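You operate a simulated robot arm through the tools that you are given. There is no shell and no other tool. Be economical: measure what you need, move in short steps, check, and stop when the job is done.

You run a simulated robot arm. Do the job below in one go: nothing can be reset, and whatever is moved stays where it is left.

Task
Take the yellow sponge on the clear stretch of the table and put it away on the table by the bare end.

Only the result counts: the job must be done as asked and must still hold three seconds after the hand-in. Knocking over, shifting, dropping, spilling or breaking anything else fails it.

Robot
A 7-joint arm with a two-finger parallel gripper, fixed in place. Base frame: the origin is at the foot of the arm, x ahead of it, y to its left, z up; the work surface is at about z = 0.004. Units: m, rad, N and s.
With the tool pointing down near the work surface it reaches from about 0.22 to 0.58 m from the base axis. Its first joint turns from -1.152 to 1.152 rad. Payload 2.5 kg.
Tool frame: the origin (TCP) lies between the finger pads and is the grasp point; the fingertips stand 0.023 m ahead of it; z points along the fingers, y is the line along which they close. Largest opening 0.094 m; finger width 0.038, thickness 0.01; the body of the gripper, 0.054 by 0.096 m, starts 0.039 m behind the TCP.
Orientation is that of the tool frame in the base frame, as [roll, pitch, yaw] about the fixed x, y, z axes, in that order (R = Rz(yaw) Ry(pitch) Rx(roll)). With the fingers straight down and closing along the base's y, the tool's x points along the base's -x, its y along +y and its z along -z.

Tools
- The arm moves only by the tool jog_arm. Its argument "motion" is a list of rows, each a list of 6 numbers: the shift along the base's x, y, z in m, then the turn, a rotation vector about the base's x, y, z in rad. In form: [[x, y, z, ax, ay, az], ...]. A call has 1 to 20 rows; each row shifts and turns the commanded pose from where the row before left it. "gripper" is the opening, from 0 (shut) to 1 (fully open), set as the call begins (left out, the last holds). Rows are played at 5 a second. More than 0.05 m and 0.15 rad between two rows, or a gripper value outside its range, and nothing of the call is played. Where a pose cannot be reached the arm comes as near as it can. A force on the tool above 40 N (or 10 N above the force at the start of the call, whichever is more), or a blocked arm, ends the call early, and 0.2 s more pass. The fingers move at their own pace (about 0.108 m/s each) and stop on an object; they squeeze with about 32 N. The grip force told is the motor's: it shows also when the fingers shut on nothing. Time passes only in rows, and 0.2 s behind the last, so rows that do not move let the fingers close. The reply holds the time, the measured pose of the TCP, the force on the tool along the base axes, the opening and the grip force, in the units named above and with some noise, and new pictures: "show" is both (left out), scene, wrist or none.
- Cameras (640 x 400 px; columns grow to the right, rows downward): "scene" is fixed at [0.1008, -0.4046, 0.5286]; the picture's right is [0.93, -0.38, 0.00], its down [-0.27, -0.66, -0.70] and it looks along [0.26, 0.65, -0.71] (base axes); focal length 214 px, centre (320, 200). "wrist" rides on the gripper at [0.086, 0.016, -0.075] in the tool frame; the picture's right is [-0.18, 0.98, 0.00], its down [-0.58, -0.11, -0.81] and it looks along [-0.79, -0.15, 0.59] (tool axes); focal length 243 px, centre (320, 200). There is no depth. A picture from a camera that has moved, and an enlarged one, comes with that camera's place and axes in the base frame and with its lens.
- zoom(camera, box): a new picture of the part [left, top, right, bottom] of that camera's present view, enlarged. The clock stands still meanwhile.
- job_done(): hands the job in; it is judged then, once.

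Work in short steps. Places have to be worked out from the pictures, the camera data and where the tool is seen: move nearer, look again, correct. Check each grasp and each placing, and mend what went wrong. You have 90 turns and 170 pictures in all, those below and enlarged ones among them. Open the gripper and draw the arm clear of the work before you hand the job in, unless the task says otherwise; then end with one line.

The tools are called after "Call:" as name(argument=value, ...) on one line, values as JSON. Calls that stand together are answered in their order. jog_arm: Moves the arm, as the interface text tells. Its arguments: {"type":"object","properties":{"motion":{"type":"array","items":{"type":"array","items":{"type":"number"}}},"gripper":{"type":"number"},"show":{"type":"string","enum":["both","scene","wrist","none"]}},"required":["motion"]} The other tools are called the same way: zoom (camera, box) takes an enlarged picture of a part of a camera's view; job_done () hands the job in.

At the start:

```text
time_s: 0.0
eef_pos: [0.4038, -0.0653, 0.3223]
tcp_rot: [3.142, 0.001, 3.141]
wrist_force: [-0.3, -0.4, 0.1]
finger_gap: 0.094
finger_force: 0.0
```

scene: 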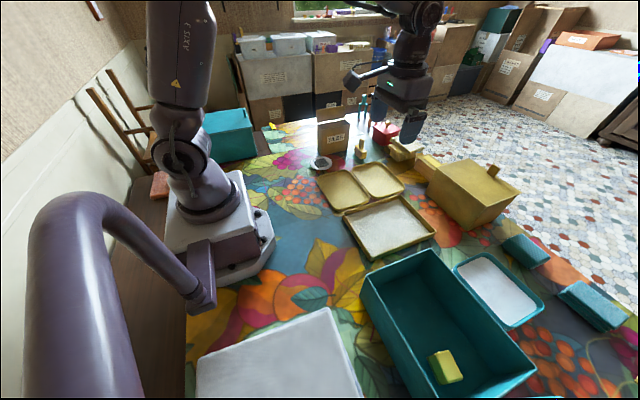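
wrist: 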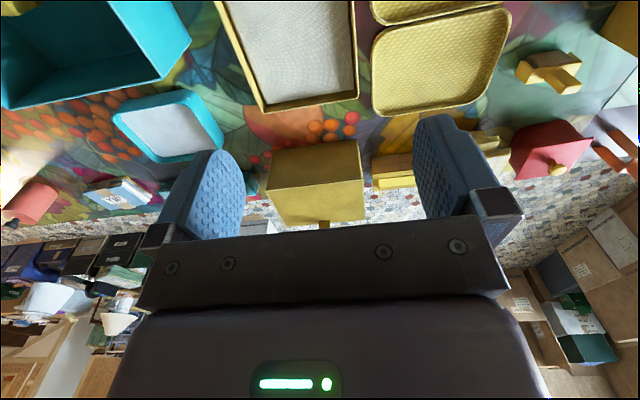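

I'll enlarge parts of the scene view to identify the yellow sponge candidates and the table's ends.

Call:
zoom(camera="scene", box=[240, 90, 440, 215])

Call:
zoom(camera="scene", box=[380, 120, 640, 282])

Call:
zoom(camera="scene", box=[320, 200, 640, 400])

Call:
zoom(camera="scene", box=[80, 200, 400, 400])

```text
3.20 times, centred on (340, 152) of scene
camera zoom: at [0.1008, -0.4046, 0.5286], right [0.93, -0.38, 0.0], down [-0.27, -0.66, -0.7], along [0.26, 0.65, -0.71], focal length 686 px, centre (256, 352)
```

zoom: 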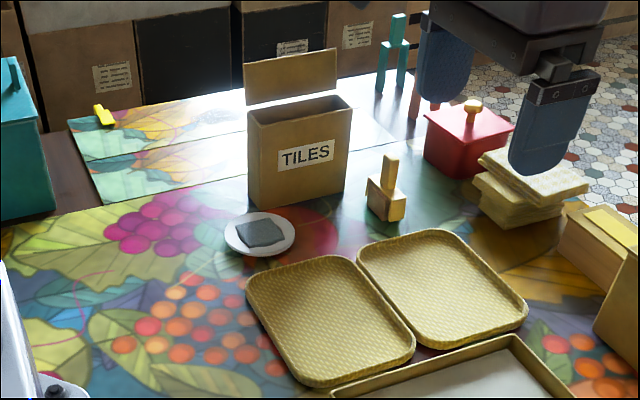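

```text
2.46 times, centred on (510, 201) of scene
camera zoom: at [0.1008, -0.4046, 0.5286], right [0.93, -0.38, 0.0], down [-0.27, -0.66, -0.7], along [0.26, 0.65, -0.71], focal length 528 px, centre (-148, 198)
```

zoom: 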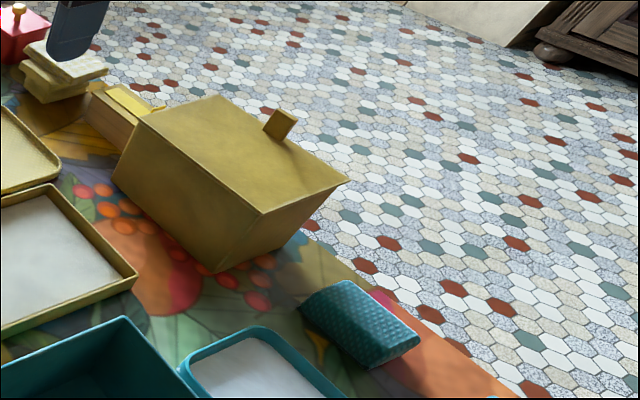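

```text
2.00 times, centred on (480, 300) of scene
camera zoom: at [0.1008, -0.4046, 0.5286], right [0.93, -0.38, 0.0], down [-0.27, -0.66, -0.7], along [0.26, 0.65, -0.71], focal length 429 px, centre (0, 0)
```

zoom: 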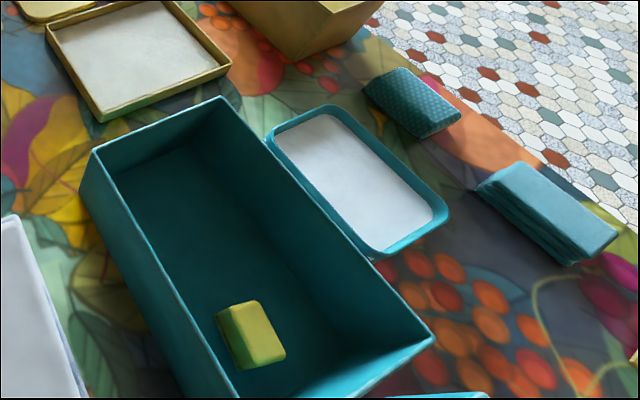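

```text
2.00 times, centred on (240, 300) of scene
camera zoom: at [0.1008, -0.4046, 0.5286], right [0.93, -0.38, 0.0], down [-0.27, -0.66, -0.7], along [0.26, 0.65, -0.71], focal length 429 px, centre (480, 0)
```

zoom: 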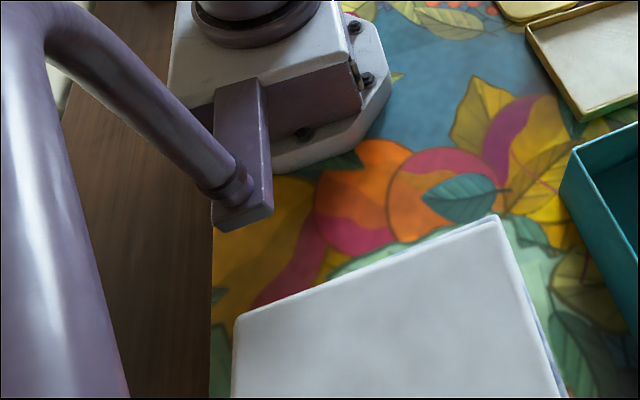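

The yellow/green sponge in the teal box isn't on a clear stretch, so I'll check the other yellow things in more detail.

Call:
zoom(camera="scene", box=[250, 105, 330, 155])

Call:
zoom(camera="scene", box=[340, 115, 460, 190])

Call:
zoom(camera="wrist", box=[360, 0, 640, 200])

Call:
zoom(camera="wrist", box=[0, 0, 250, 240])

```text
8.00 times, centred on (290, 130) of scene
camera zoom: at [0.1008, -0.4046, 0.5286], right [0.93, -0.38, 0.0], down [-0.27, -0.66, -0.7], along [0.26, 0.65, -0.71], focal length 1716 px, centre (560, 760)
```

zoom: 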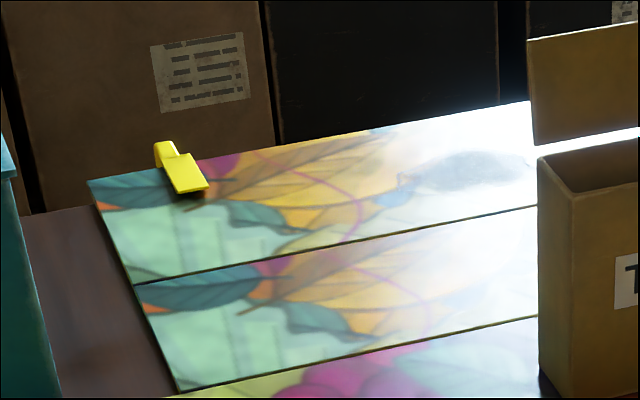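

```text
5.33 times, centred on (400, 152) of scene
camera zoom: at [0.1008, -0.4046, 0.5286], right [0.93, -0.38, 0.0], down [-0.27, -0.66, -0.7], along [0.26, 0.65, -0.71], focal length 1144 px, centre (-107, 453)
```

zoom: 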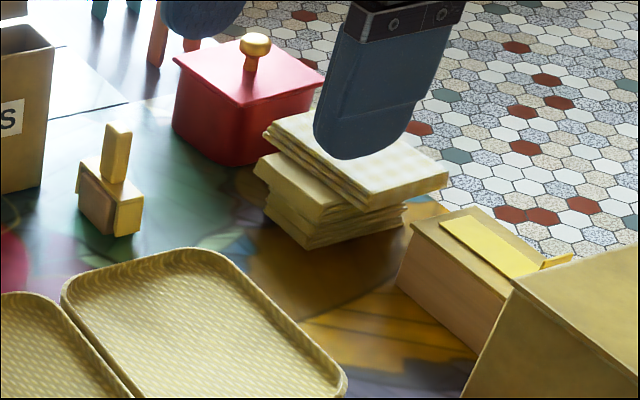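

```text
2.00 times, centred on (500, 100) of wrist
camera zoom: at [0.3167, -0.048, 0.3984], right [0.18, 0.98, 0.0], down [0.58, -0.11, 0.81], along [0.79, -0.15, -0.59], focal length 485 px, centre (-40, 400)
```

zoom: 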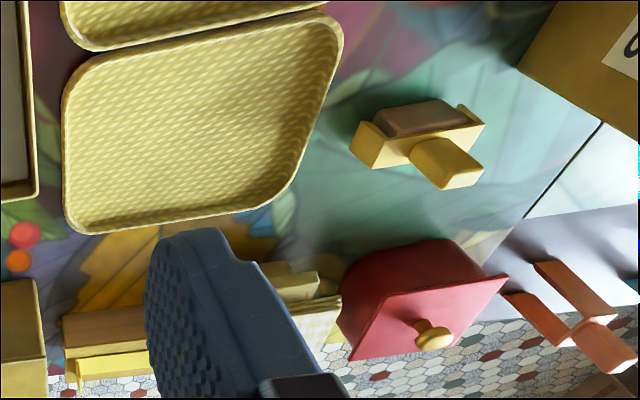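

```text
1.67 times, centred on (125, 120) of wrist
camera zoom: at [0.3167, -0.048, 0.3984], right [0.18, 0.98, 0.0], down [0.58, -0.11, 0.81], along [0.79, -0.15, -0.59], focal length 404 px, centre (645, 333)
```

zoom: 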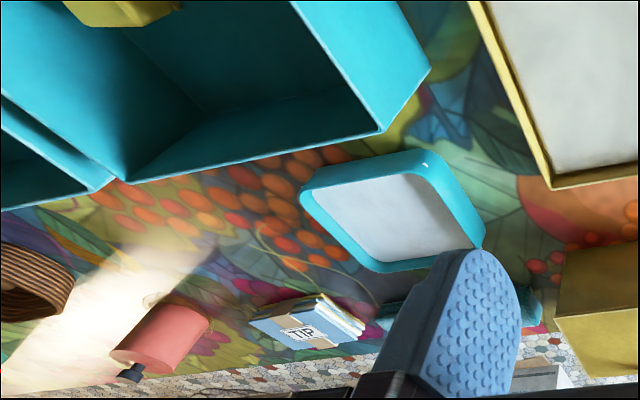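

No sponge on a clear stretch is visible yet, and the −y end is outside the scene view. I'll turn the wrist camera toward −y at this height to survey.

Call:
jog_arm(motion=[[0, 0, 0.01, 0, 0, -0.14], [0, 0, 0.01, 0, 0, -0.14], [0, 0, 0.01, 0, 0, -0.14], [0, 0, 0.01, 0, 0, -0.14], [0, 0, 0.01, 0, 0, -0.14], [0, 0, 0, 0, 0, -0.14], [0, 0, 0, 0, 0, -0.14], [0, 0, 0, 0, 0, -0.14], [0, 0, 0, 0, 0, -0.14], [0, 0, 0, 0, 0, -0.14]], show="both")

```text
time_s: 2.2
eef_pos: [0.4047, -0.0647, 0.3725]
tcp_rot: [3.141, -0.001, 1.738]
wrist_force: [0.2, -0.7, 0.9]
finger_gap: 0.0941
finger_force: 0.0
camera wrist: at [0.4045, 0.0236, 0.4482], right [1.0, -0.02, 0.0], down [-0.01, -0.59, 0.81], along [-0.01, -0.81, -0.59], focal length 243 px, centre (320, 200)
```

scene: 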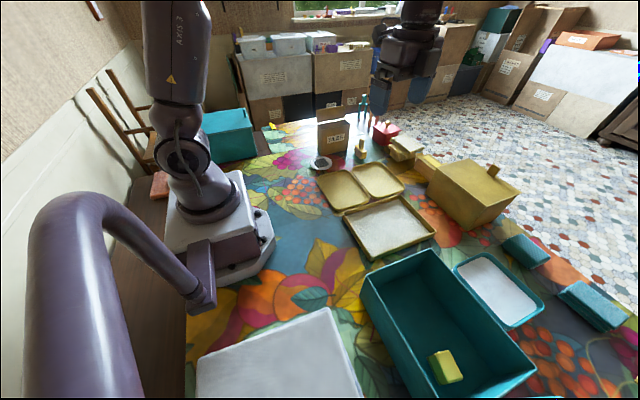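
wrist: 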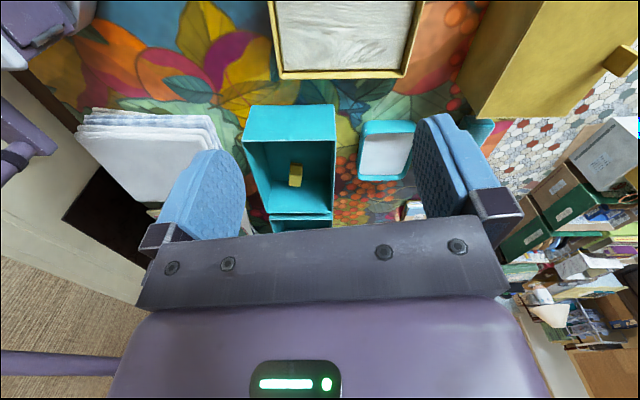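

The teal box with the sponge and another teal box beyond it are hidden behind the palm. I'll tilt the tool up and shift toward −y to see the far part of that end.

Call:
jog_arm(motion=[[0, -0.03, 0.01, -0.14, 0, 0], [0, -0.03, 0.01, -0.14, 0, 0], [0, -0.03, 0.01, -0.14, 0, 0], [0, -0.03, 0.01, -0.14, 0, 0]], show="wrist")

Call:
zoom(camera="wrist", box=[60, 0, 580, 260])

```text
time_s: 3.2
eef_pos: [0.406, -0.1843, 0.4132]
tcp_rot: [-3.037, 0.554, 1.771]
wrist_force: [-0.7, -0.2, 0.0]
finger_gap: 0.0942
finger_force: 0.0
camera wrist: at [0.4057, -0.0706, 0.4318], right [1.0, -0.01, 0.01], down [-0.01, -0.07, 1.0], along [-0.01, -1.0, -0.07], focal length 243 px, centre (320, 200)
```

wrist: 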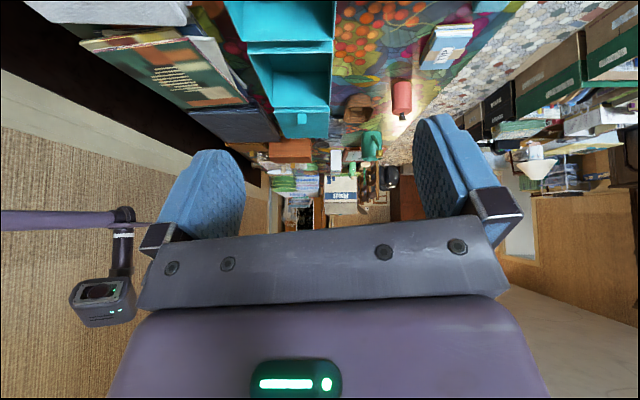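

```text
1.23 times, centred on (320, 130) of wrist
camera zoom: at [0.4057, -0.0706, 0.4318], right [1.0, -0.01, 0.01], down [-0.01, -0.07, 1.0], along [-0.01, -1.0, -0.07], focal length 299 px, centre (320, 286)
```

zoom: 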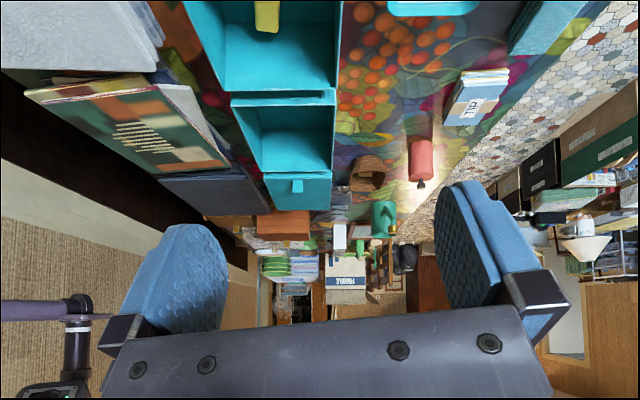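

That end is crowded with no other yellow sponge visible. Zooming further there, then I'll swing to the +y end.

Call:
zoom(camera="wrist", box=[220, 80, 460, 230])

Call:
jog_arm(motion=[[0, 0.03, 0, 0.14, 0, 0], [0, 0.03, 0, 0.14, 0, 0], [0, 0.03, 0, 0.14, 0, 0], [0, 0.03, 0, 0.14, 0, 0], [0, 0, 0, 0, 0, 0.14], [0, 0, 0, 0, 0, 0.14], [0, 0, 0, 0, 0, 0.14], [0, 0, 0, 0, 0, 0.14], [0, 0, 0, 0, 0, 0.14], [0, 0, 0, 0, 0, 0.14], [0, 0, 0, 0, 0, 0.14], [0, 0, 0, 0, 0, 0.14], [0, 0, 0, 0, 0, 0.14], [0, 0, 0, 0, 0, 0.14], [0, 0, 0, 0, 0, 0.14], [0, 0, 0, 0, 0, 0.14], [0, 0, 0, 0, 0, 0.14], [0, 0, 0, 0, 0, 0.14], [0, 0, 0, 0, 0, 0.14], [0, 0, 0, 0, 0, 0.14]], show="wrist")

```text
2.67 times, centred on (340, 155) of wrist
camera zoom: at [0.4057, -0.0706, 0.4318], right [1.0, -0.01, 0.01], down [-0.01, -0.07, 1.0], along [-0.01, -1.0, -0.07], focal length 647 px, centre (267, 320)
```

zoom: 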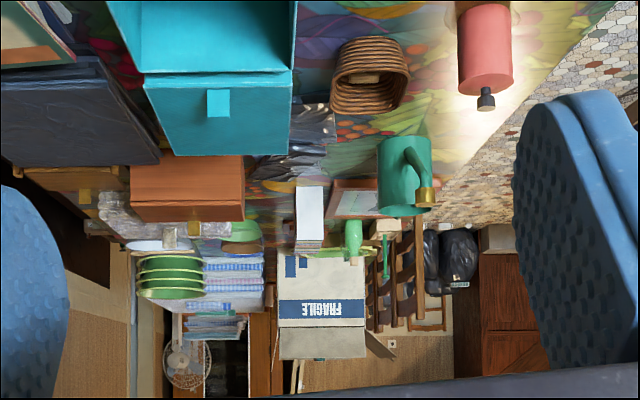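

```text
time_s: 7.4
eef_pos: [0.4038, -0.0643, 0.4133]
tcp_rot: [-3.141, -0.001, -2.3]
wrist_force: [0.1, -0.1, -0.3]
finger_gap: 0.0942
finger_force: 0.0
camera wrist: at [0.3332, -0.118, 0.4883], right [-0.61, 0.79, 0.0], down [0.47, 0.36, 0.81], along [0.64, 0.49, -0.59], focal length 243 px, centre (320, 200)
```

wrist: 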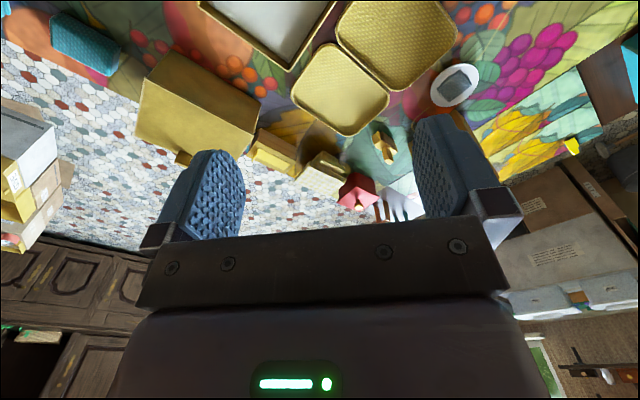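

Zooming in on the yellow things here.

Call:
zoom(camera="wrist", box=[230, 90, 430, 215])

Call:
zoom(camera="wrist", box=[420, 30, 640, 170])

Call:
jog_arm(motion=[[0, 0.02, 0.0, 0, 0, 0.14], [0, 0.02, 0.0, 0, 0, 0.14], [0, 0.02, 0.0, 0, 0, 0.14], [0, 0.02, 0.0, 0, 0, 0.14], [0, 0.02, 0.0, 0, 0, 0.14], [0, 0.02, 0.0, 0, 0, 0.1]], show="wrist")

```text
3.20 times, centred on (330, 152) of wrist
camera zoom: at [0.3332, -0.118, 0.4883], right [-0.61, 0.79, 0.0], down [0.47, 0.36, 0.81], along [0.64, 0.49, -0.59], focal length 776 px, centre (288, 352)
```

zoom: 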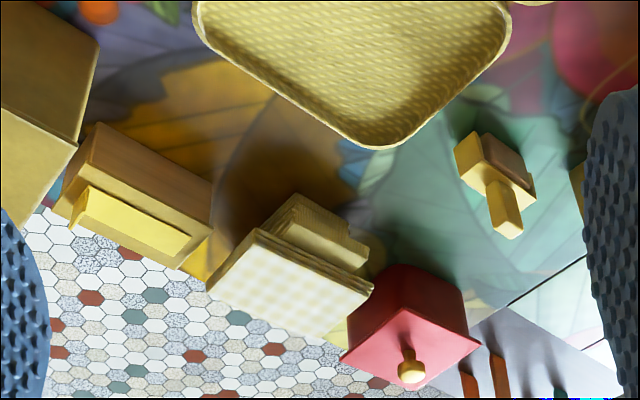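

```text
2.86 times, centred on (530, 100) of wrist
camera zoom: at [0.3332, -0.118, 0.4883], right [-0.61, 0.79, 0.0], down [0.47, 0.36, 0.81], along [0.64, 0.49, -0.59], focal length 693 px, centre (-280, 486)
```

zoom: 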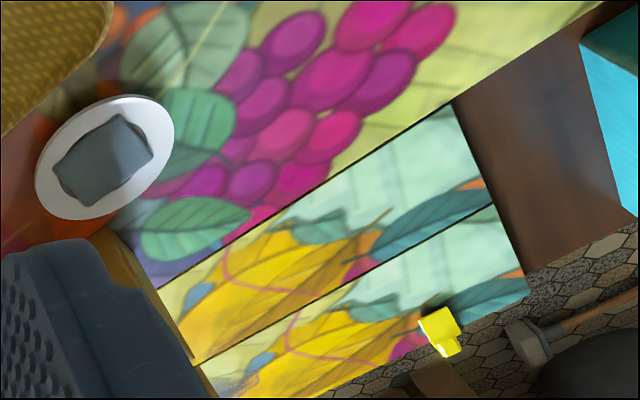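

```text
time_s: 8.8
eef_pos: [0.4032, 0.0564, 0.4124]
tcp_rot: [-3.141, -0.001, -1.499]
wrist_force: [-0.1, 0.2, -0.3]
finger_gap: 0.0942
finger_force: 0.1
camera wrist: at [0.393, -0.0311, 0.4888], right [-0.99, 0.11, 0.0], down [0.07, 0.59, 0.81], along [0.09, 0.8, -0.59], focal length 243 px, centre (320, 200)
```

wrist: 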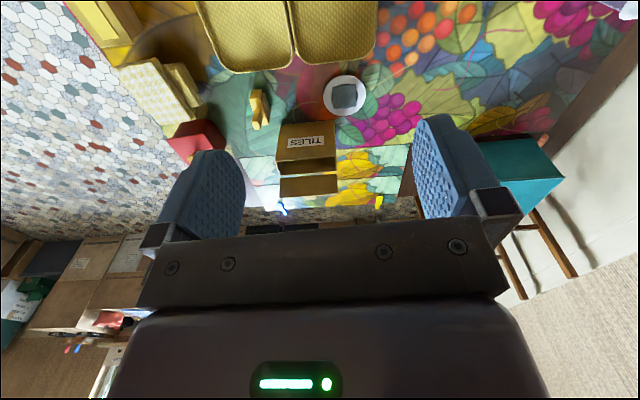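

I'll tilt so the camera looks straight down for a plan view of the workspace.

Call:
jog_arm(motion=[[0, 0, 0, -0.15, 0, 0], [0, 0, 0, -0.15, 0, 0], [0, 0, 0, -0.15, 0, 0], [0, 0, 0, -0.15, 0, 0]], show="wrist")

Call:
zoom(camera="wrist", box=[0, 0, 320, 200])

Call:
zoom(camera="wrist", box=[200, 0, 520, 200])

```text
time_s: 9.8
eef_pos: [0.4043, 0.0566, 0.4128]
tcp_rot: [3.096, -0.599, -1.489]
wrist_force: [-0.1, 0.5, 0.8]
finger_gap: 0.0942
finger_force: 0.1
camera wrist: at [0.3929, 0.0261, 0.5251], right [-0.99, 0.1, -0.07], down [0.07, 0.94, 0.33], along [0.09, 0.33, -0.94], focal length 243 px, centre (320, 200)
```

wrist: 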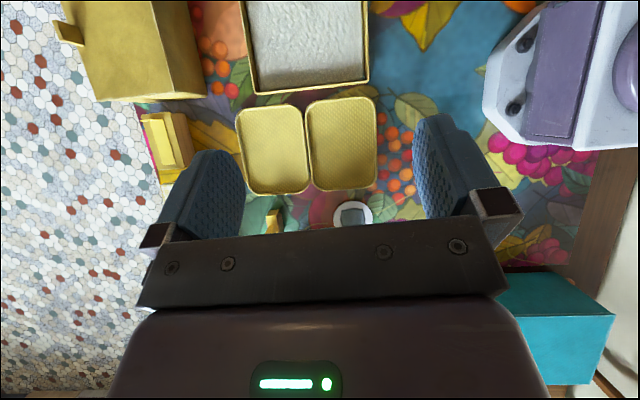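

```text
2.00 times, centred on (160, 100) of wrist
camera zoom: at [0.3929, 0.0261, 0.5251], right [-0.99, 0.1, -0.07], down [0.07, 0.94, 0.33], along [0.09, 0.33, -0.94], focal length 485 px, centre (640, 400)
```

zoom: 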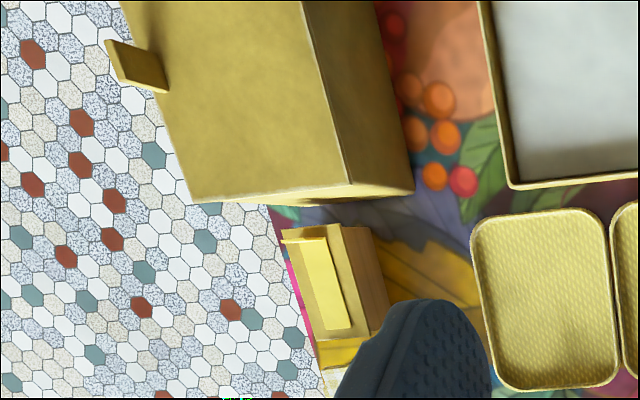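

```text
2.00 times, centred on (360, 100) of wrist
camera zoom: at [0.3929, 0.0261, 0.5251], right [-0.99, 0.1, -0.07], down [0.07, 0.94, 0.33], along [0.09, 0.33, -0.94], focal length 485 px, centre (240, 400)
```

zoom: 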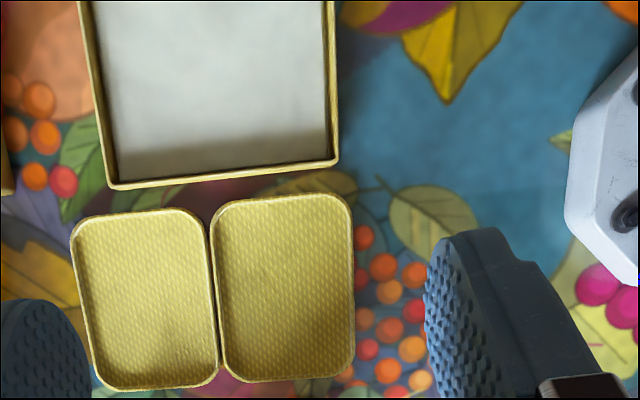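

I still need a plan view of the −y half, so I'll carry the same camera attitude over there.

Call:
jog_arm(motion=[[0, -0.04, 0, -0.1, 0, 0], [0, -0.04, 0, -0.1, 0, 0], [0, -0.04, 0, -0.1, 0, 0], [0, -0.04, 0, 0, 0, 0], [0, -0.04, 0, 0, 0, 0], [0, -0.04, 0, 0, 0, 0], [0, -0.04, 0, 0, 0, 0]], show="wrist")

Call:
zoom(camera="wrist", box=[100, 0, 420, 200])

```text
time_s: 11.4
eef_pos: [0.4045, -0.2264, 0.4143]
tcp_rot: [3.055, -0.898, -1.461]
wrist_force: [0.1, 0.0, -0.3]
finger_gap: 0.0941
finger_force: 0.0
camera wrist: at [0.3935, -0.2218, 0.5289], right [-0.99, 0.07, -0.09], down [0.07, 1.0, 0.04], along [0.09, 0.03, -0.99], focal length 243 px, centre (320, 200)
```

wrist: 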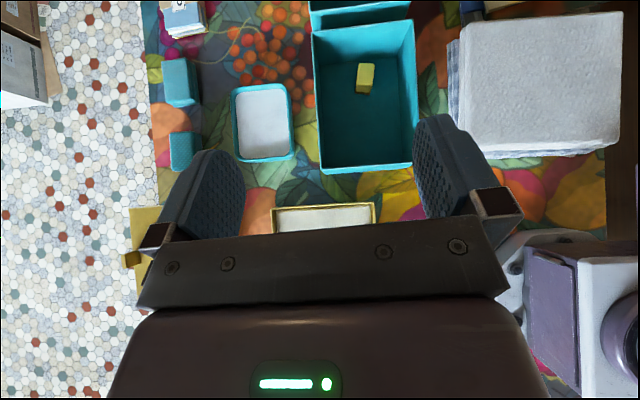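

```text
2.00 times, centred on (260, 100) of wrist
camera zoom: at [0.3935, -0.2218, 0.5289], right [-0.99, 0.07, -0.09], down [0.07, 1.0, 0.04], along [0.09, 0.03, -0.99], focal length 485 px, centre (440, 400)
```

zoom: 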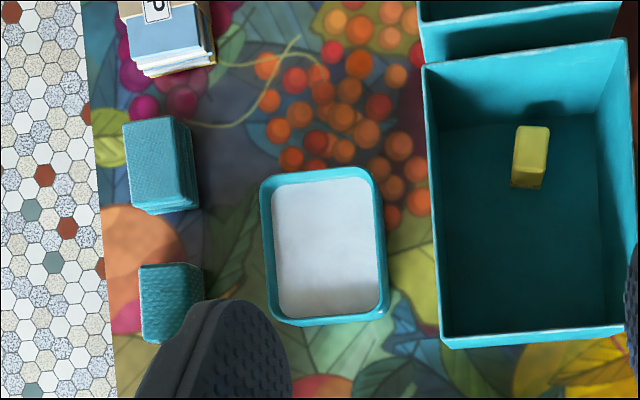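

With the arm out of that view, I'll re-check the scene camera's far right area in detail.

Call:
zoom(camera="scene", box=[340, 115, 440, 178])

Call:
zoom(camera="scene", box=[130, 90, 290, 210])

Call:
zoom(camera="wrist", box=[300, 0, 640, 212])

```text
6.35 times, centred on (390, 146) of scene
camera zoom: at [0.1008, -0.4045, 0.5286], right [0.93, -0.38, 0.0], down [-0.27, -0.66, -0.7], along [0.26, 0.65, -0.71], focal length 1362 px, centre (-124, 540)
```

zoom: 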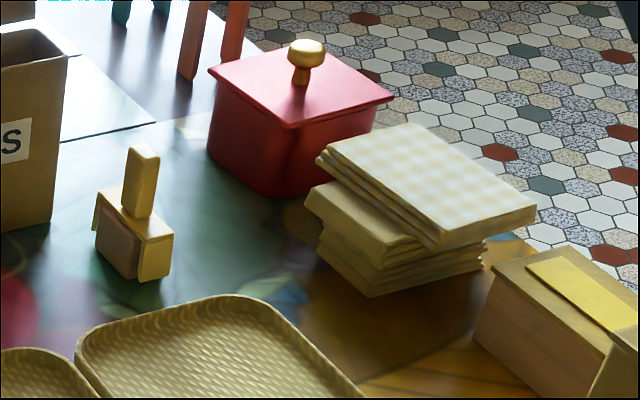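

```text
3.33 times, centred on (210, 150) of scene
camera zoom: at [0.1008, -0.4045, 0.5286], right [0.93, -0.38, 0.0], down [-0.27, -0.66, -0.7], along [0.26, 0.65, -0.71], focal length 715 px, centre (687, 367)
```

zoom: 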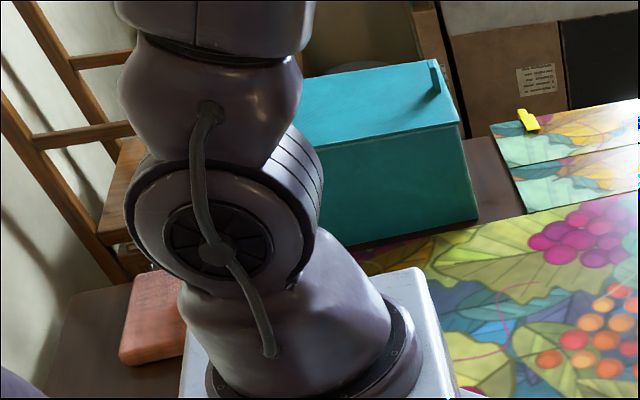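

```text
1.88 times, centred on (470, 106) of wrist
camera zoom: at [0.3935, -0.2218, 0.5289], right [-0.99, 0.07, -0.09], down [0.07, 1.0, 0.04], along [0.09, 0.03, -0.99], focal length 457 px, centre (38, 377)
```

zoom: 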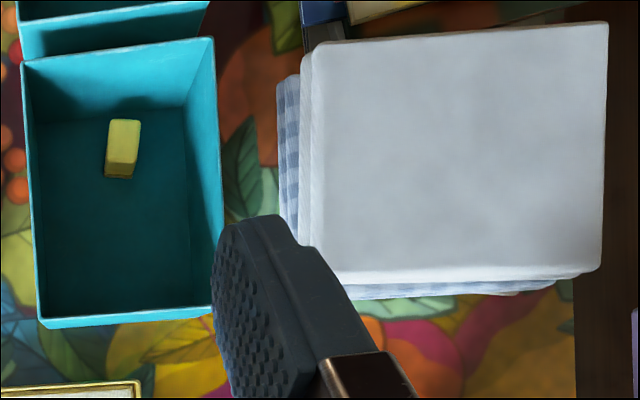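

The only object clearly a sponge is the one in the teal box. Before deciding, I'll look closely at the small yellow block near (0.55, 0.25), which does stand on open table.

Call:
jog_arm(motion=[[0, 0.04, 0, 0.1, 0, 0], [0, 0.04, 0, 0.1, 0, 0], [0, 0.04, 0, 0.1, 0, 0], [0, 0.04, 0, 0.1, 0, 0], [0, 0.04, -0.02, 0.1, 0, 0], [0, 0.04, -0.02, 0.1, 0, 0], [0, 0.04, -0.02, 0.1, 0, 0], [0, 0.04, -0.02, 0.1, 0, 0], [0, 0.03, -0.02, 0.1, 0, 0], [0, 0, -0.02, 0, 0, -0.14], [0, 0, -0.02, 0, 0, -0.14], [0, 0, -0.02, 0, 0, -0.14], [0, 0, 0, 0, 0, -0.14], [0, 0, 0, 0, 0, -0.14], [0, 0, 0, 0, 0, -0.1]], show="wrist")

Call:
zoom(camera="wrist", box=[220, 60, 460, 210])

```text
time_s: 14.6
eef_pos: [0.4044, 0.1251, 0.2527]
tcp_rot: [-3.141, 0.0, -2.304]
wrist_force: [-0.9, -0.3, -0.1]
finger_gap: 0.0939
finger_force: 0.1
camera wrist: at [0.3337, 0.0722, 0.3284], right [-0.61, 0.79, 0.0], down [0.47, 0.36, 0.81], along [0.64, 0.49, -0.59], focal length 243 px, centre (320, 200)
```

wrist: 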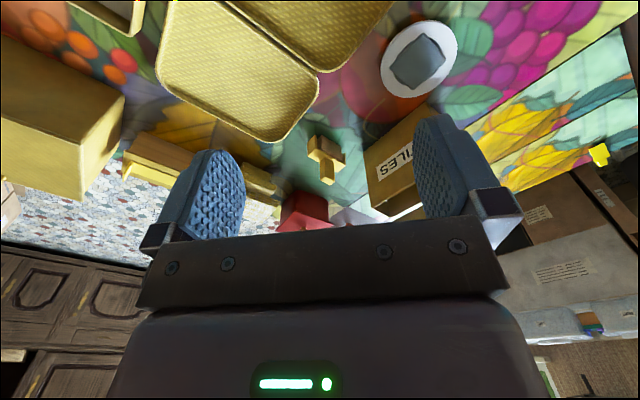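

```text
2.67 times, centred on (340, 135) of wrist
camera zoom: at [0.3337, 0.0722, 0.3284], right [-0.61, 0.79, 0.0], down [0.47, 0.36, 0.81], along [0.64, 0.49, -0.59], focal length 647 px, centre (267, 373)
```

zoom: 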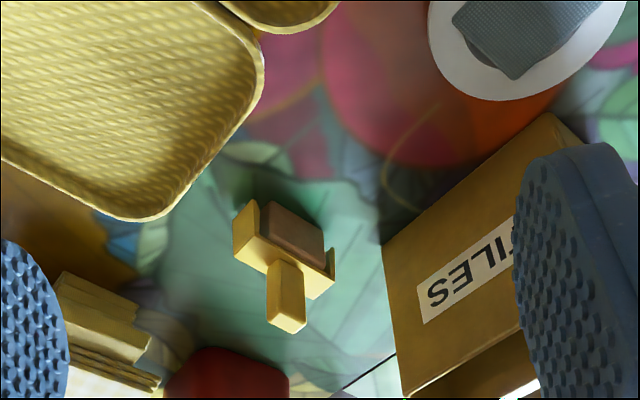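

That block is a wooden handled tool, not a sponge. Next I'll look at the +y end of the table (bare leaves past y≈0.42), the likely "bare end", in case a sponge is hidden there.

Call:
jog_arm(motion=[[-0.03, 0, 0.02, 0, 0, 0.14], [-0.03, 0, 0.02, 0, 0, 0.14], [-0.03, 0.02, 0.02, 0, 0, 0.14], [-0.03, 0.02, 0.02, 0, 0, 0.14], [-0.01, 0.02, 0.02, 0, 0, 0.14], [0, 0.02, 0, 0, 0, 0.1]], show="wrist")

Call:
zoom(camera="wrist", box=[160, 20, 480, 220])

```text
time_s: 16.0
eef_pos: [0.2771, 0.2079, 0.3519]
tcp_rot: [3.141, 0.001, -1.501]
wrist_force: [0.9, 0.4, 0.1]
finger_gap: 0.094
finger_force: 0.0
camera wrist: at [0.2659, 0.1206, 0.4277], right [-0.99, 0.11, 0.0], down [0.07, 0.59, 0.81], along [0.09, 0.8, -0.59], focal length 243 px, centre (320, 200)
```

wrist: 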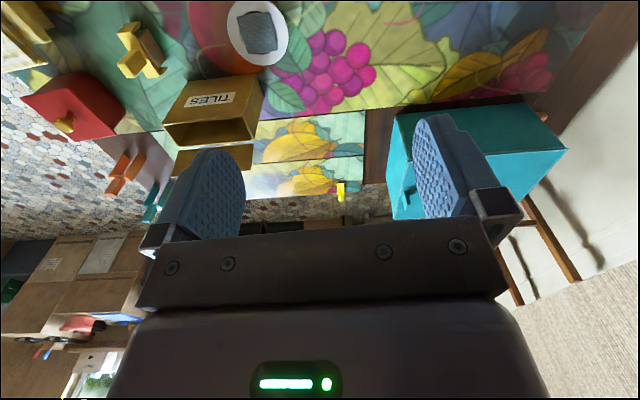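

```text
2.00 times, centred on (320, 120) of wrist
camera zoom: at [0.2659, 0.1206, 0.4277], right [-0.99, 0.11, 0.0], down [0.07, 0.59, 0.81], along [0.09, 0.8, -0.59], focal length 485 px, centre (320, 360)
```

zoom: 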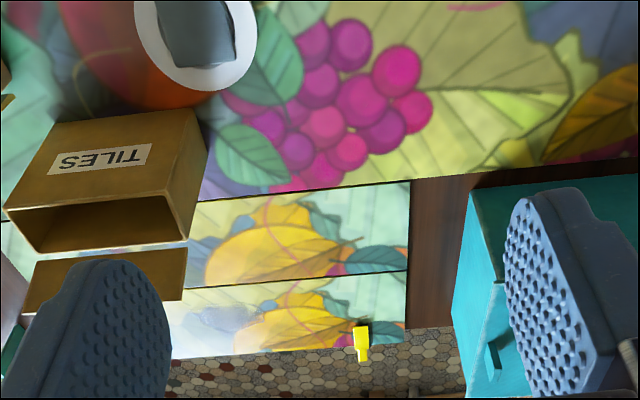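

The +y end is open table, with only bare leaves beyond y≈0.42, and there's no second sponge, so I take the one in the teal box at about (0.333, −0.443). The box spans x 0.253–0.428 and y −0.505 to −0.258, with its rim near 0.105. I'll go back at height, turning so the fingers close along x and the wrist camera sits on the +y side.

Call:
jog_arm(motion=[[0.01, -0.03, 0, 0, 0, -0.15], [0.01, -0.03, 0, 0, 0, -0.15], [0.01, -0.03, 0, 0, 0, -0.15], [0.01, -0.03, 0, 0, 0, -0.15], [0.01, -0.03, 0, 0, 0, -0.15], [0.01, -0.03, 0, 0, 0, -0.15], [0.01, -0.03, 0, 0, 0, -0.15], [0.01, -0.03, 0, 0, 0, -0.15], [0, -0.03, 0, 0, 0, -0.15], [0, -0.03, 0, 0, 0, -0.15], [0, -0.03, 0, 0, 0, -0.15], [0, -0.03, 0, 0, 0, -0.15], [0, -0.03, 0, 0, 0, -0.15], [0, -0.03, 0, 0, 0, -0.15], [0, -0.03, 0, 0, 0, -0.15], [0, -0.03, 0, 0, 0, -0.15], [0, -0.03, 0, 0, 0, -0.15], [0, -0.03, 0, 0, 0, -0.15], [-0.01, -0.03, 0, 0, 0, -0.15], [-0.01, -0.03, 0, 0, 0, -0.15]], show="both")

```text
time_s: 20.2
eef_pos: [0.3345, -0.3954, 0.3539]
tcp_rot: [-3.14, 0.002, 1.78]
wrist_force: [0.1, 0.1, -0.2]
finger_gap: 0.0938
finger_force: 0.0
camera wrist: at [0.332, -0.3064, 0.4299], right [1.0, 0.02, 0.0], down [0.01, -0.59, 0.81], along [0.02, -0.81, -0.59], focal length 243 px, centre (320, 200)
```

scene: 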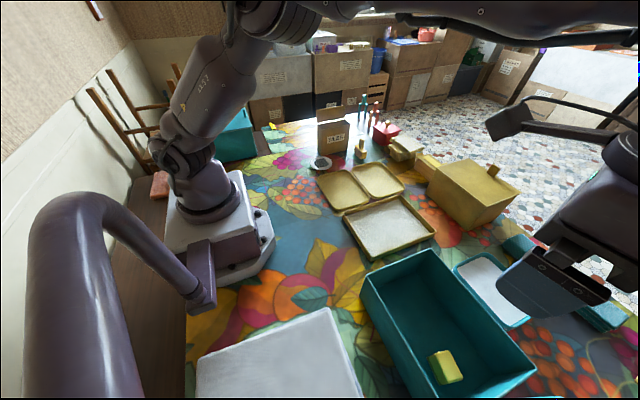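
wrist: 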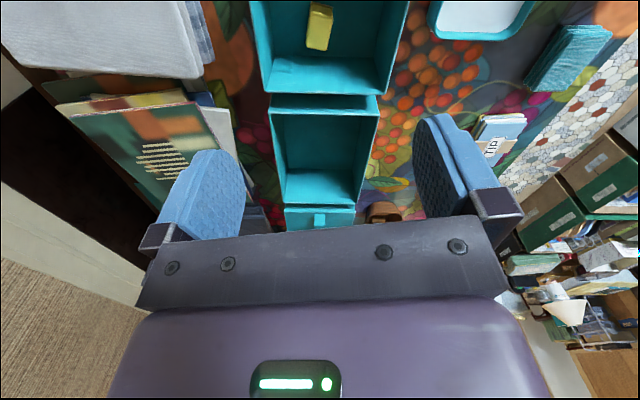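

Zooming on the sponge to get its outline and orientation.

Call:
zoom(camera="scene", box=[406, 330, 486, 400])

Call:
zoom(camera="wrist", box=[260, 0, 380, 75])

```text
5.71 times, centred on (446, 365) of scene
camera zoom: at [0.1008, -0.4045, 0.5286], right [0.93, -0.38, 0.0], down [-0.27, -0.66, -0.7], along [0.26, 0.65, -0.71], focal length 1226 px, centre (-400, -743)
```

zoom: 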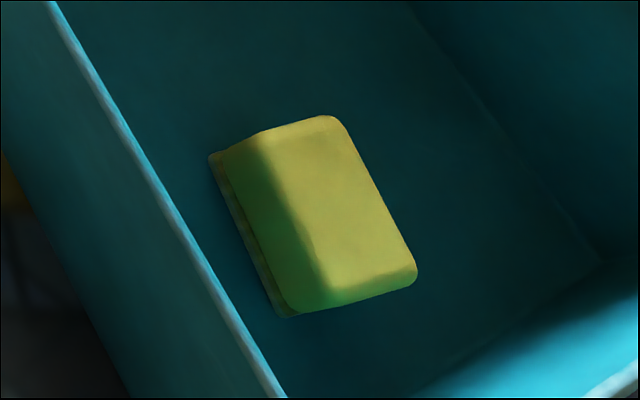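

```text
5.33 times, centred on (320, 38) of wrist
camera zoom: at [0.332, -0.3064, 0.4299], right [1.0, 0.02, 0.0], down [0.01, -0.59, 0.81], along [0.02, -0.81, -0.59], focal length 1294 px, centre (320, 1067)
```

zoom: 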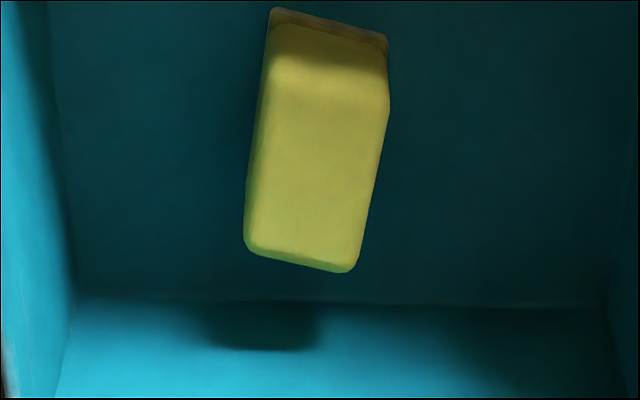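

Sponge centre ≈ (0.335, −0.446), about 0.03 wide, long axis ~9° off y. I'll align the yaw to 1.41 above it and come down to z≈0.20.

Call:
jog_arm(motion=[[0, -0.017, 0, 0, 0, -0.12], [0, -0.017, 0, 0, 0, -0.12], [0, -0.017, 0, 0, 0, -0.126], [0, 0, -0.04, 0, 0, 0], [0, 0, -0.04, 0, 0, 0], [0, 0, -0.04, 0, 0, 0], [0, 0, -0.034, 0, 0, 0]], show="both")

```text
time_s: 21.8
eef_pos: [0.3342, -0.4483, 0.1987]
tcp_rot: [3.14, 0.001, 1.416]
wrist_force: [0.2, -0.1, 0.1]
finger_gap: 0.0936
finger_force: 0.2
camera wrist: at [0.3615, -0.3645, 0.2745], right [0.94, -0.33, 0.0], down [-0.2, -0.56, 0.81], along [-0.27, -0.76, -0.59], focal length 243 px, centre (320, 200)
```

scene: 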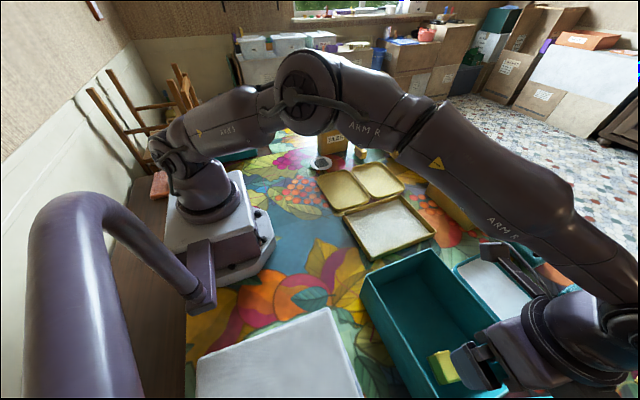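
wrist: 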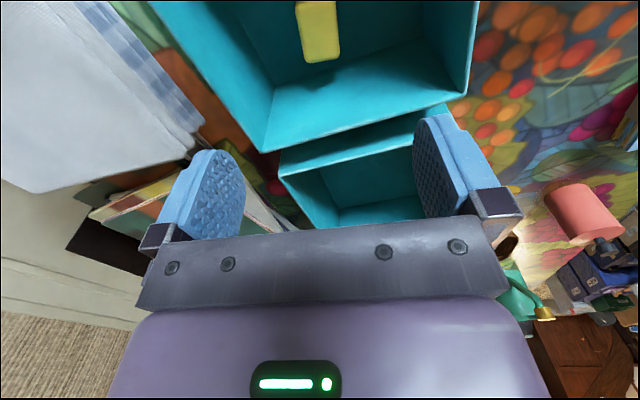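

The sponge edges line up with the fingers and it is centred. Descending into the box straight down to z≈0.08, then checking.

Call:
jog_arm(motion=[[0, 0.001, -0.04, 0, 0, 0], [0, 0, -0.04, 0, 0, 0], [0, 0, -0.038, 0, 0, 0]], show="both")

```text
time_s: 22.6
eef_pos: [0.3338, -0.4451, 0.08]
tcp_rot: [3.141, 0.002, 1.417]
wrist_force: [0.6, -0.4, 0.7]
finger_gap: 0.094
finger_force: 0.0
camera wrist: at [0.3616, -0.3619, 0.1556], right [0.94, -0.33, 0.0], down [-0.2, -0.56, 0.81], along [-0.27, -0.76, -0.59], focal length 243 px, centre (320, 200)
```

scene: 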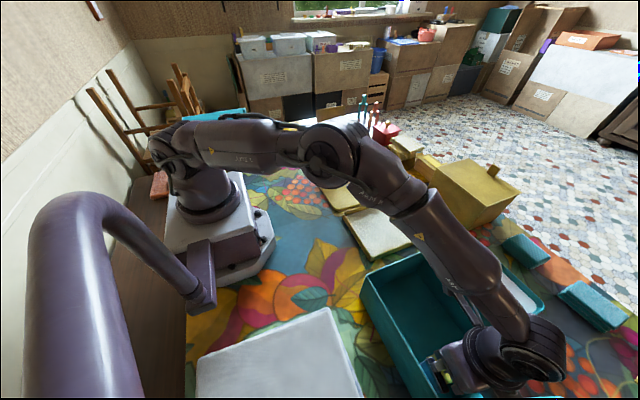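
wrist: 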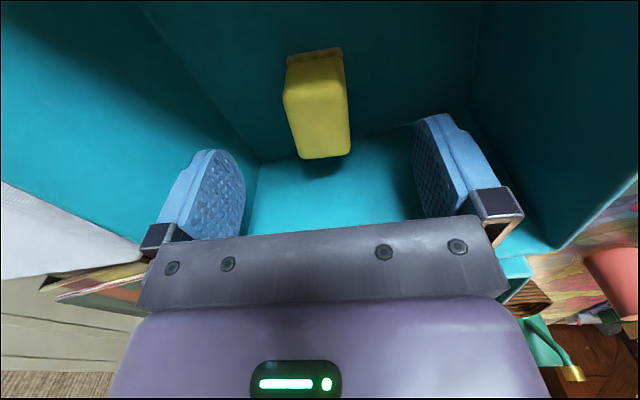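

The sponge sits centred between the fingers and clearances look good (wrist well above the rim). Descend to z≈0.036 and close.

Call:
jog_arm(motion=[[0, 0, -0.016, 0, 0, 0], [0, 0, -0.016, 0, 0, 0], [0, 0, -0.012, 0, 0, 0]], show="both")

```text
time_s: 23.2
eef_pos: [0.3359, -0.4483, 0.0646]
tcp_rot: [3.134, 0.009, 1.414]
wrist_force: [-0.4, 0.8, 2.3]
finger_gap: 0.094
finger_force: 0.0
stopped in row 2: the force on the tool passed its limit (the readings are from after the stop); the commanded pose is now the measured one
camera wrist: at [0.3641, -0.3643, 0.1388], right [0.94, -0.34, 0.01], down [-0.2, -0.55, 0.81], along [-0.27, -0.77, -0.59], focal length 243 px, centre (320, 200)
```

scene: 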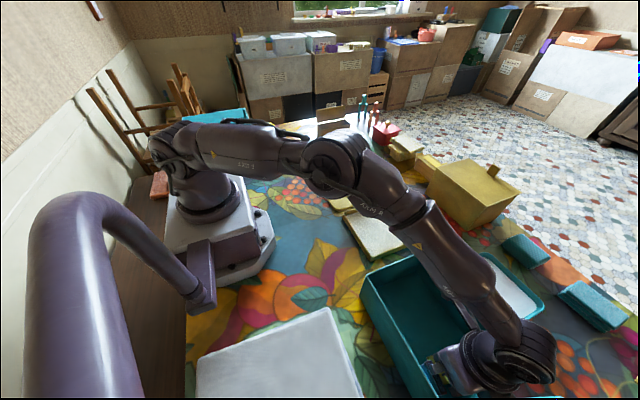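
wrist: 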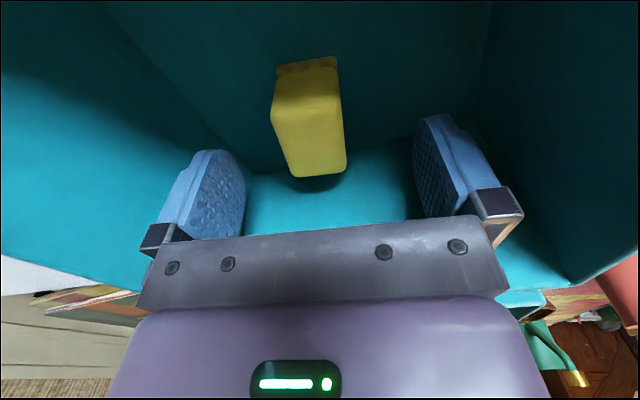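

Contact at z≈0.065: the gripper body's bottom (z≈0.104) probably met the −y wall rim (y≈−0.49), since by re-triangulation the sponge centre is nearer y −0.437 with its top at z≈0.05. Back up and look before shifting +y.

Call:
jog_arm(motion=[[0, 0, 0.02, 0, 0, 0], [0, 0, 0.03, 0, 0, 0], [0, 0.007, 0.04, 0, 0, 0], [0, 0.007, 0, 0, 0, 0]], show="both")

Call:
zoom(camera="wrist", box=[140, 0, 560, 262])

```text
time_s: 24.2
eef_pos: [0.3358, -0.433, 0.1534]
tcp_rot: [3.138, 0.009, 1.414]
wrist_force: [0.6, -0.9, -0.3]
finger_gap: 0.0939
finger_force: 0.1
camera wrist: at [0.3637, -0.3498, 0.2287], right [0.94, -0.33, 0.01], down [-0.2, -0.55, 0.81], along [-0.27, -0.77, -0.59], focal length 243 px, centre (320, 200)
```

scene: 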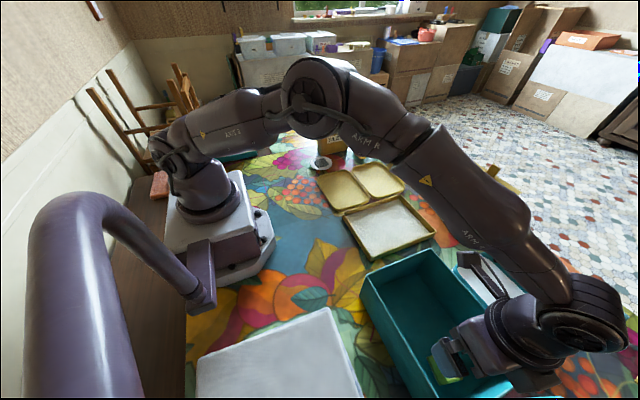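
wrist: 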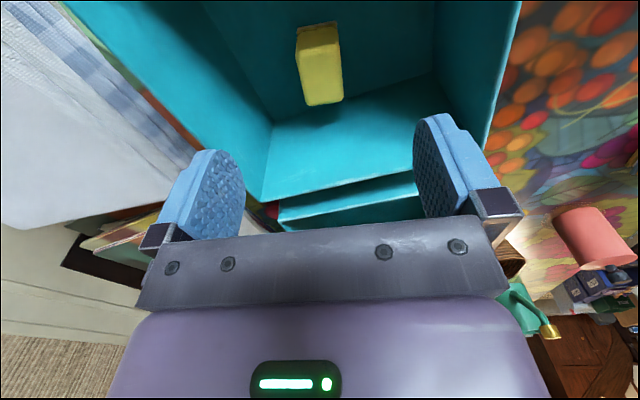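

```text
1.52 times, centred on (350, 131) of wrist
camera zoom: at [0.3637, -0.3498, 0.2287], right [0.94, -0.33, 0.01], down [-0.2, -0.55, 0.81], along [-0.27, -0.77, -0.59], focal length 370 px, centre (274, 305)
```

zoom: 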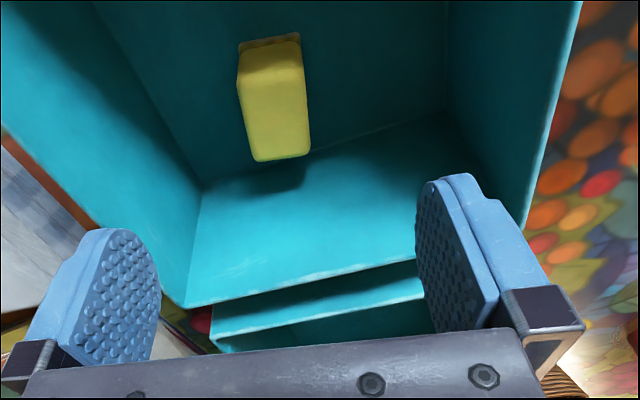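

More likely the wide finger brackets, fully open, caught the −x rim (x≈0.258): the tool was pushed slightly +x and tilted. The box hasn't visibly moved. Narrowing the opening to ~0.056 and descending again at (0.336, −0.437).

Call:
jog_arm(motion=[[0, -0.003, 0, 0, 0, 0], [0, 0, 0, 0, 0, 0], [0, 0, -0.03, 0, 0, 0], [0, 0, -0.03, 0, 0, 0], [0, 0, -0.015, 0, 0, 0]], gripper=0.6, show="both")

Call:
zoom(camera="scene", box=[380, 280, 580, 400])

```text
time_s: 25.4
eef_pos: [0.3353, -0.436, 0.0776]
tcp_rot: [3.134, 0.008, 1.414]
wrist_force: [0.9, 0.6, -0.9]
finger_gap: 0.0564
finger_force: 0.1
camera wrist: at [0.3632, -0.3528, 0.1533], right [0.94, -0.34, 0.01], down [-0.2, -0.55, 0.81], along [-0.27, -0.77, -0.59], focal length 243 px, centre (320, 200)
```

scene: 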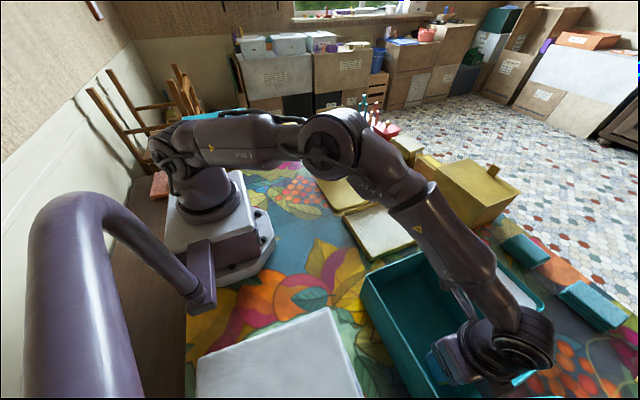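
wrist: 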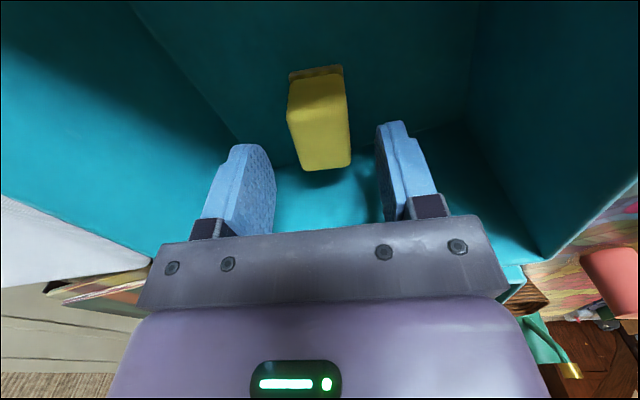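

```text
3.20 times, centred on (480, 340) of scene
camera zoom: at [0.1008, -0.4046, 0.5286], right [0.93, -0.38, 0.0], down [-0.27, -0.66, -0.7], along [0.26, 0.65, -0.71], focal length 686 px, centre (-192, -248)
```

zoom: 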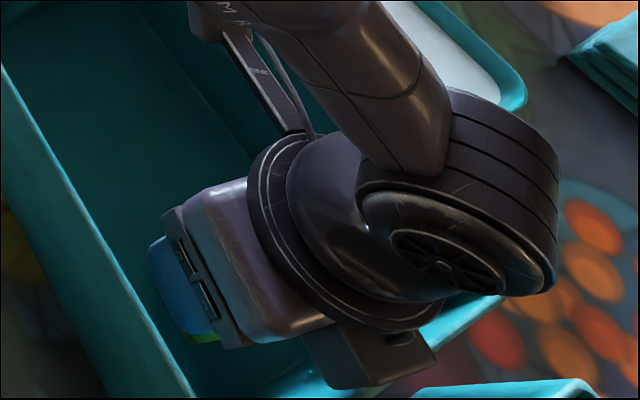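

There's also a dark block on the −y side of the flange that likely met the −y wall rim. I'll tilt the tool 0.2 rad so that block lifts and leans away from the wall, then descend with the narrow opening.

Call:
jog_arm(motion=[[0, 0.001, 0.015, -0.1, 0, 0], [0, 0.001, 0.01, -0.1, 0, 0], [0, 0, -0.02, 0, 0, 0], [0, 0, -0.012, 0, 0, 0]], show="both")

Call:
zoom(camera="scene", box=[380, 280, 580, 400])

```text
time_s: 26.4
eef_pos: [0.3364, -0.436, 0.0703]
tcp_rot: [3.102, 0.206, 1.411]
wrist_force: [0.9, 0.5, -0.2]
finger_gap: 0.0565
finger_force: 0.0
camera wrist: at [0.3644, -0.3391, 0.1271], right [0.94, -0.33, 0.07], down [-0.2, -0.38, 0.9], along [-0.27, -0.87, -0.42], focal length 243 px, centre (320, 200)
```

scene: 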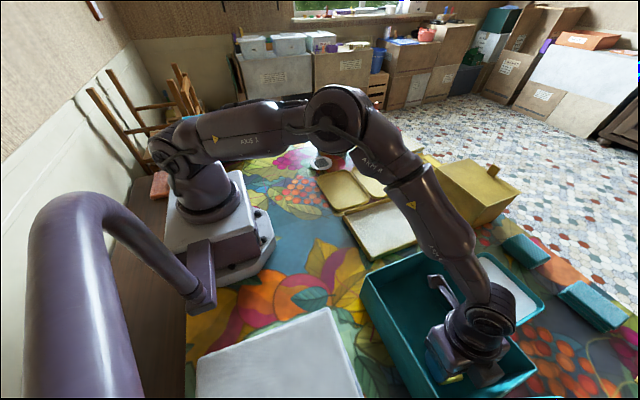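
wrist: 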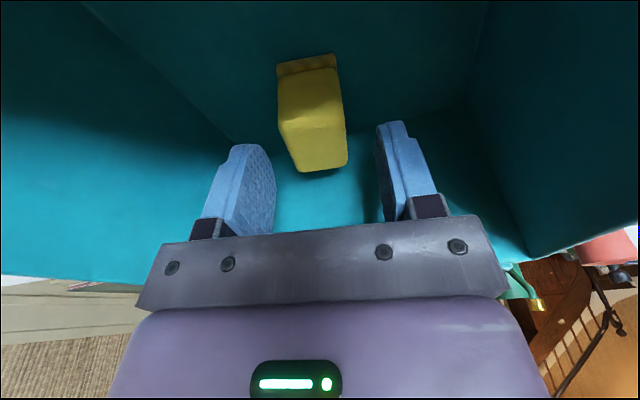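

```text
3.20 times, centred on (480, 340) of scene
camera zoom: at [0.1008, -0.4046, 0.5286], right [0.93, -0.38, 0.0], down [-0.27, -0.66, -0.7], along [0.26, 0.65, -0.71], focal length 686 px, centre (-192, -248)
```

zoom: 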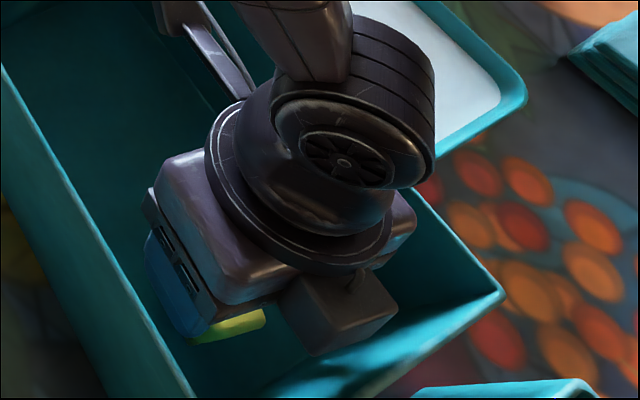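

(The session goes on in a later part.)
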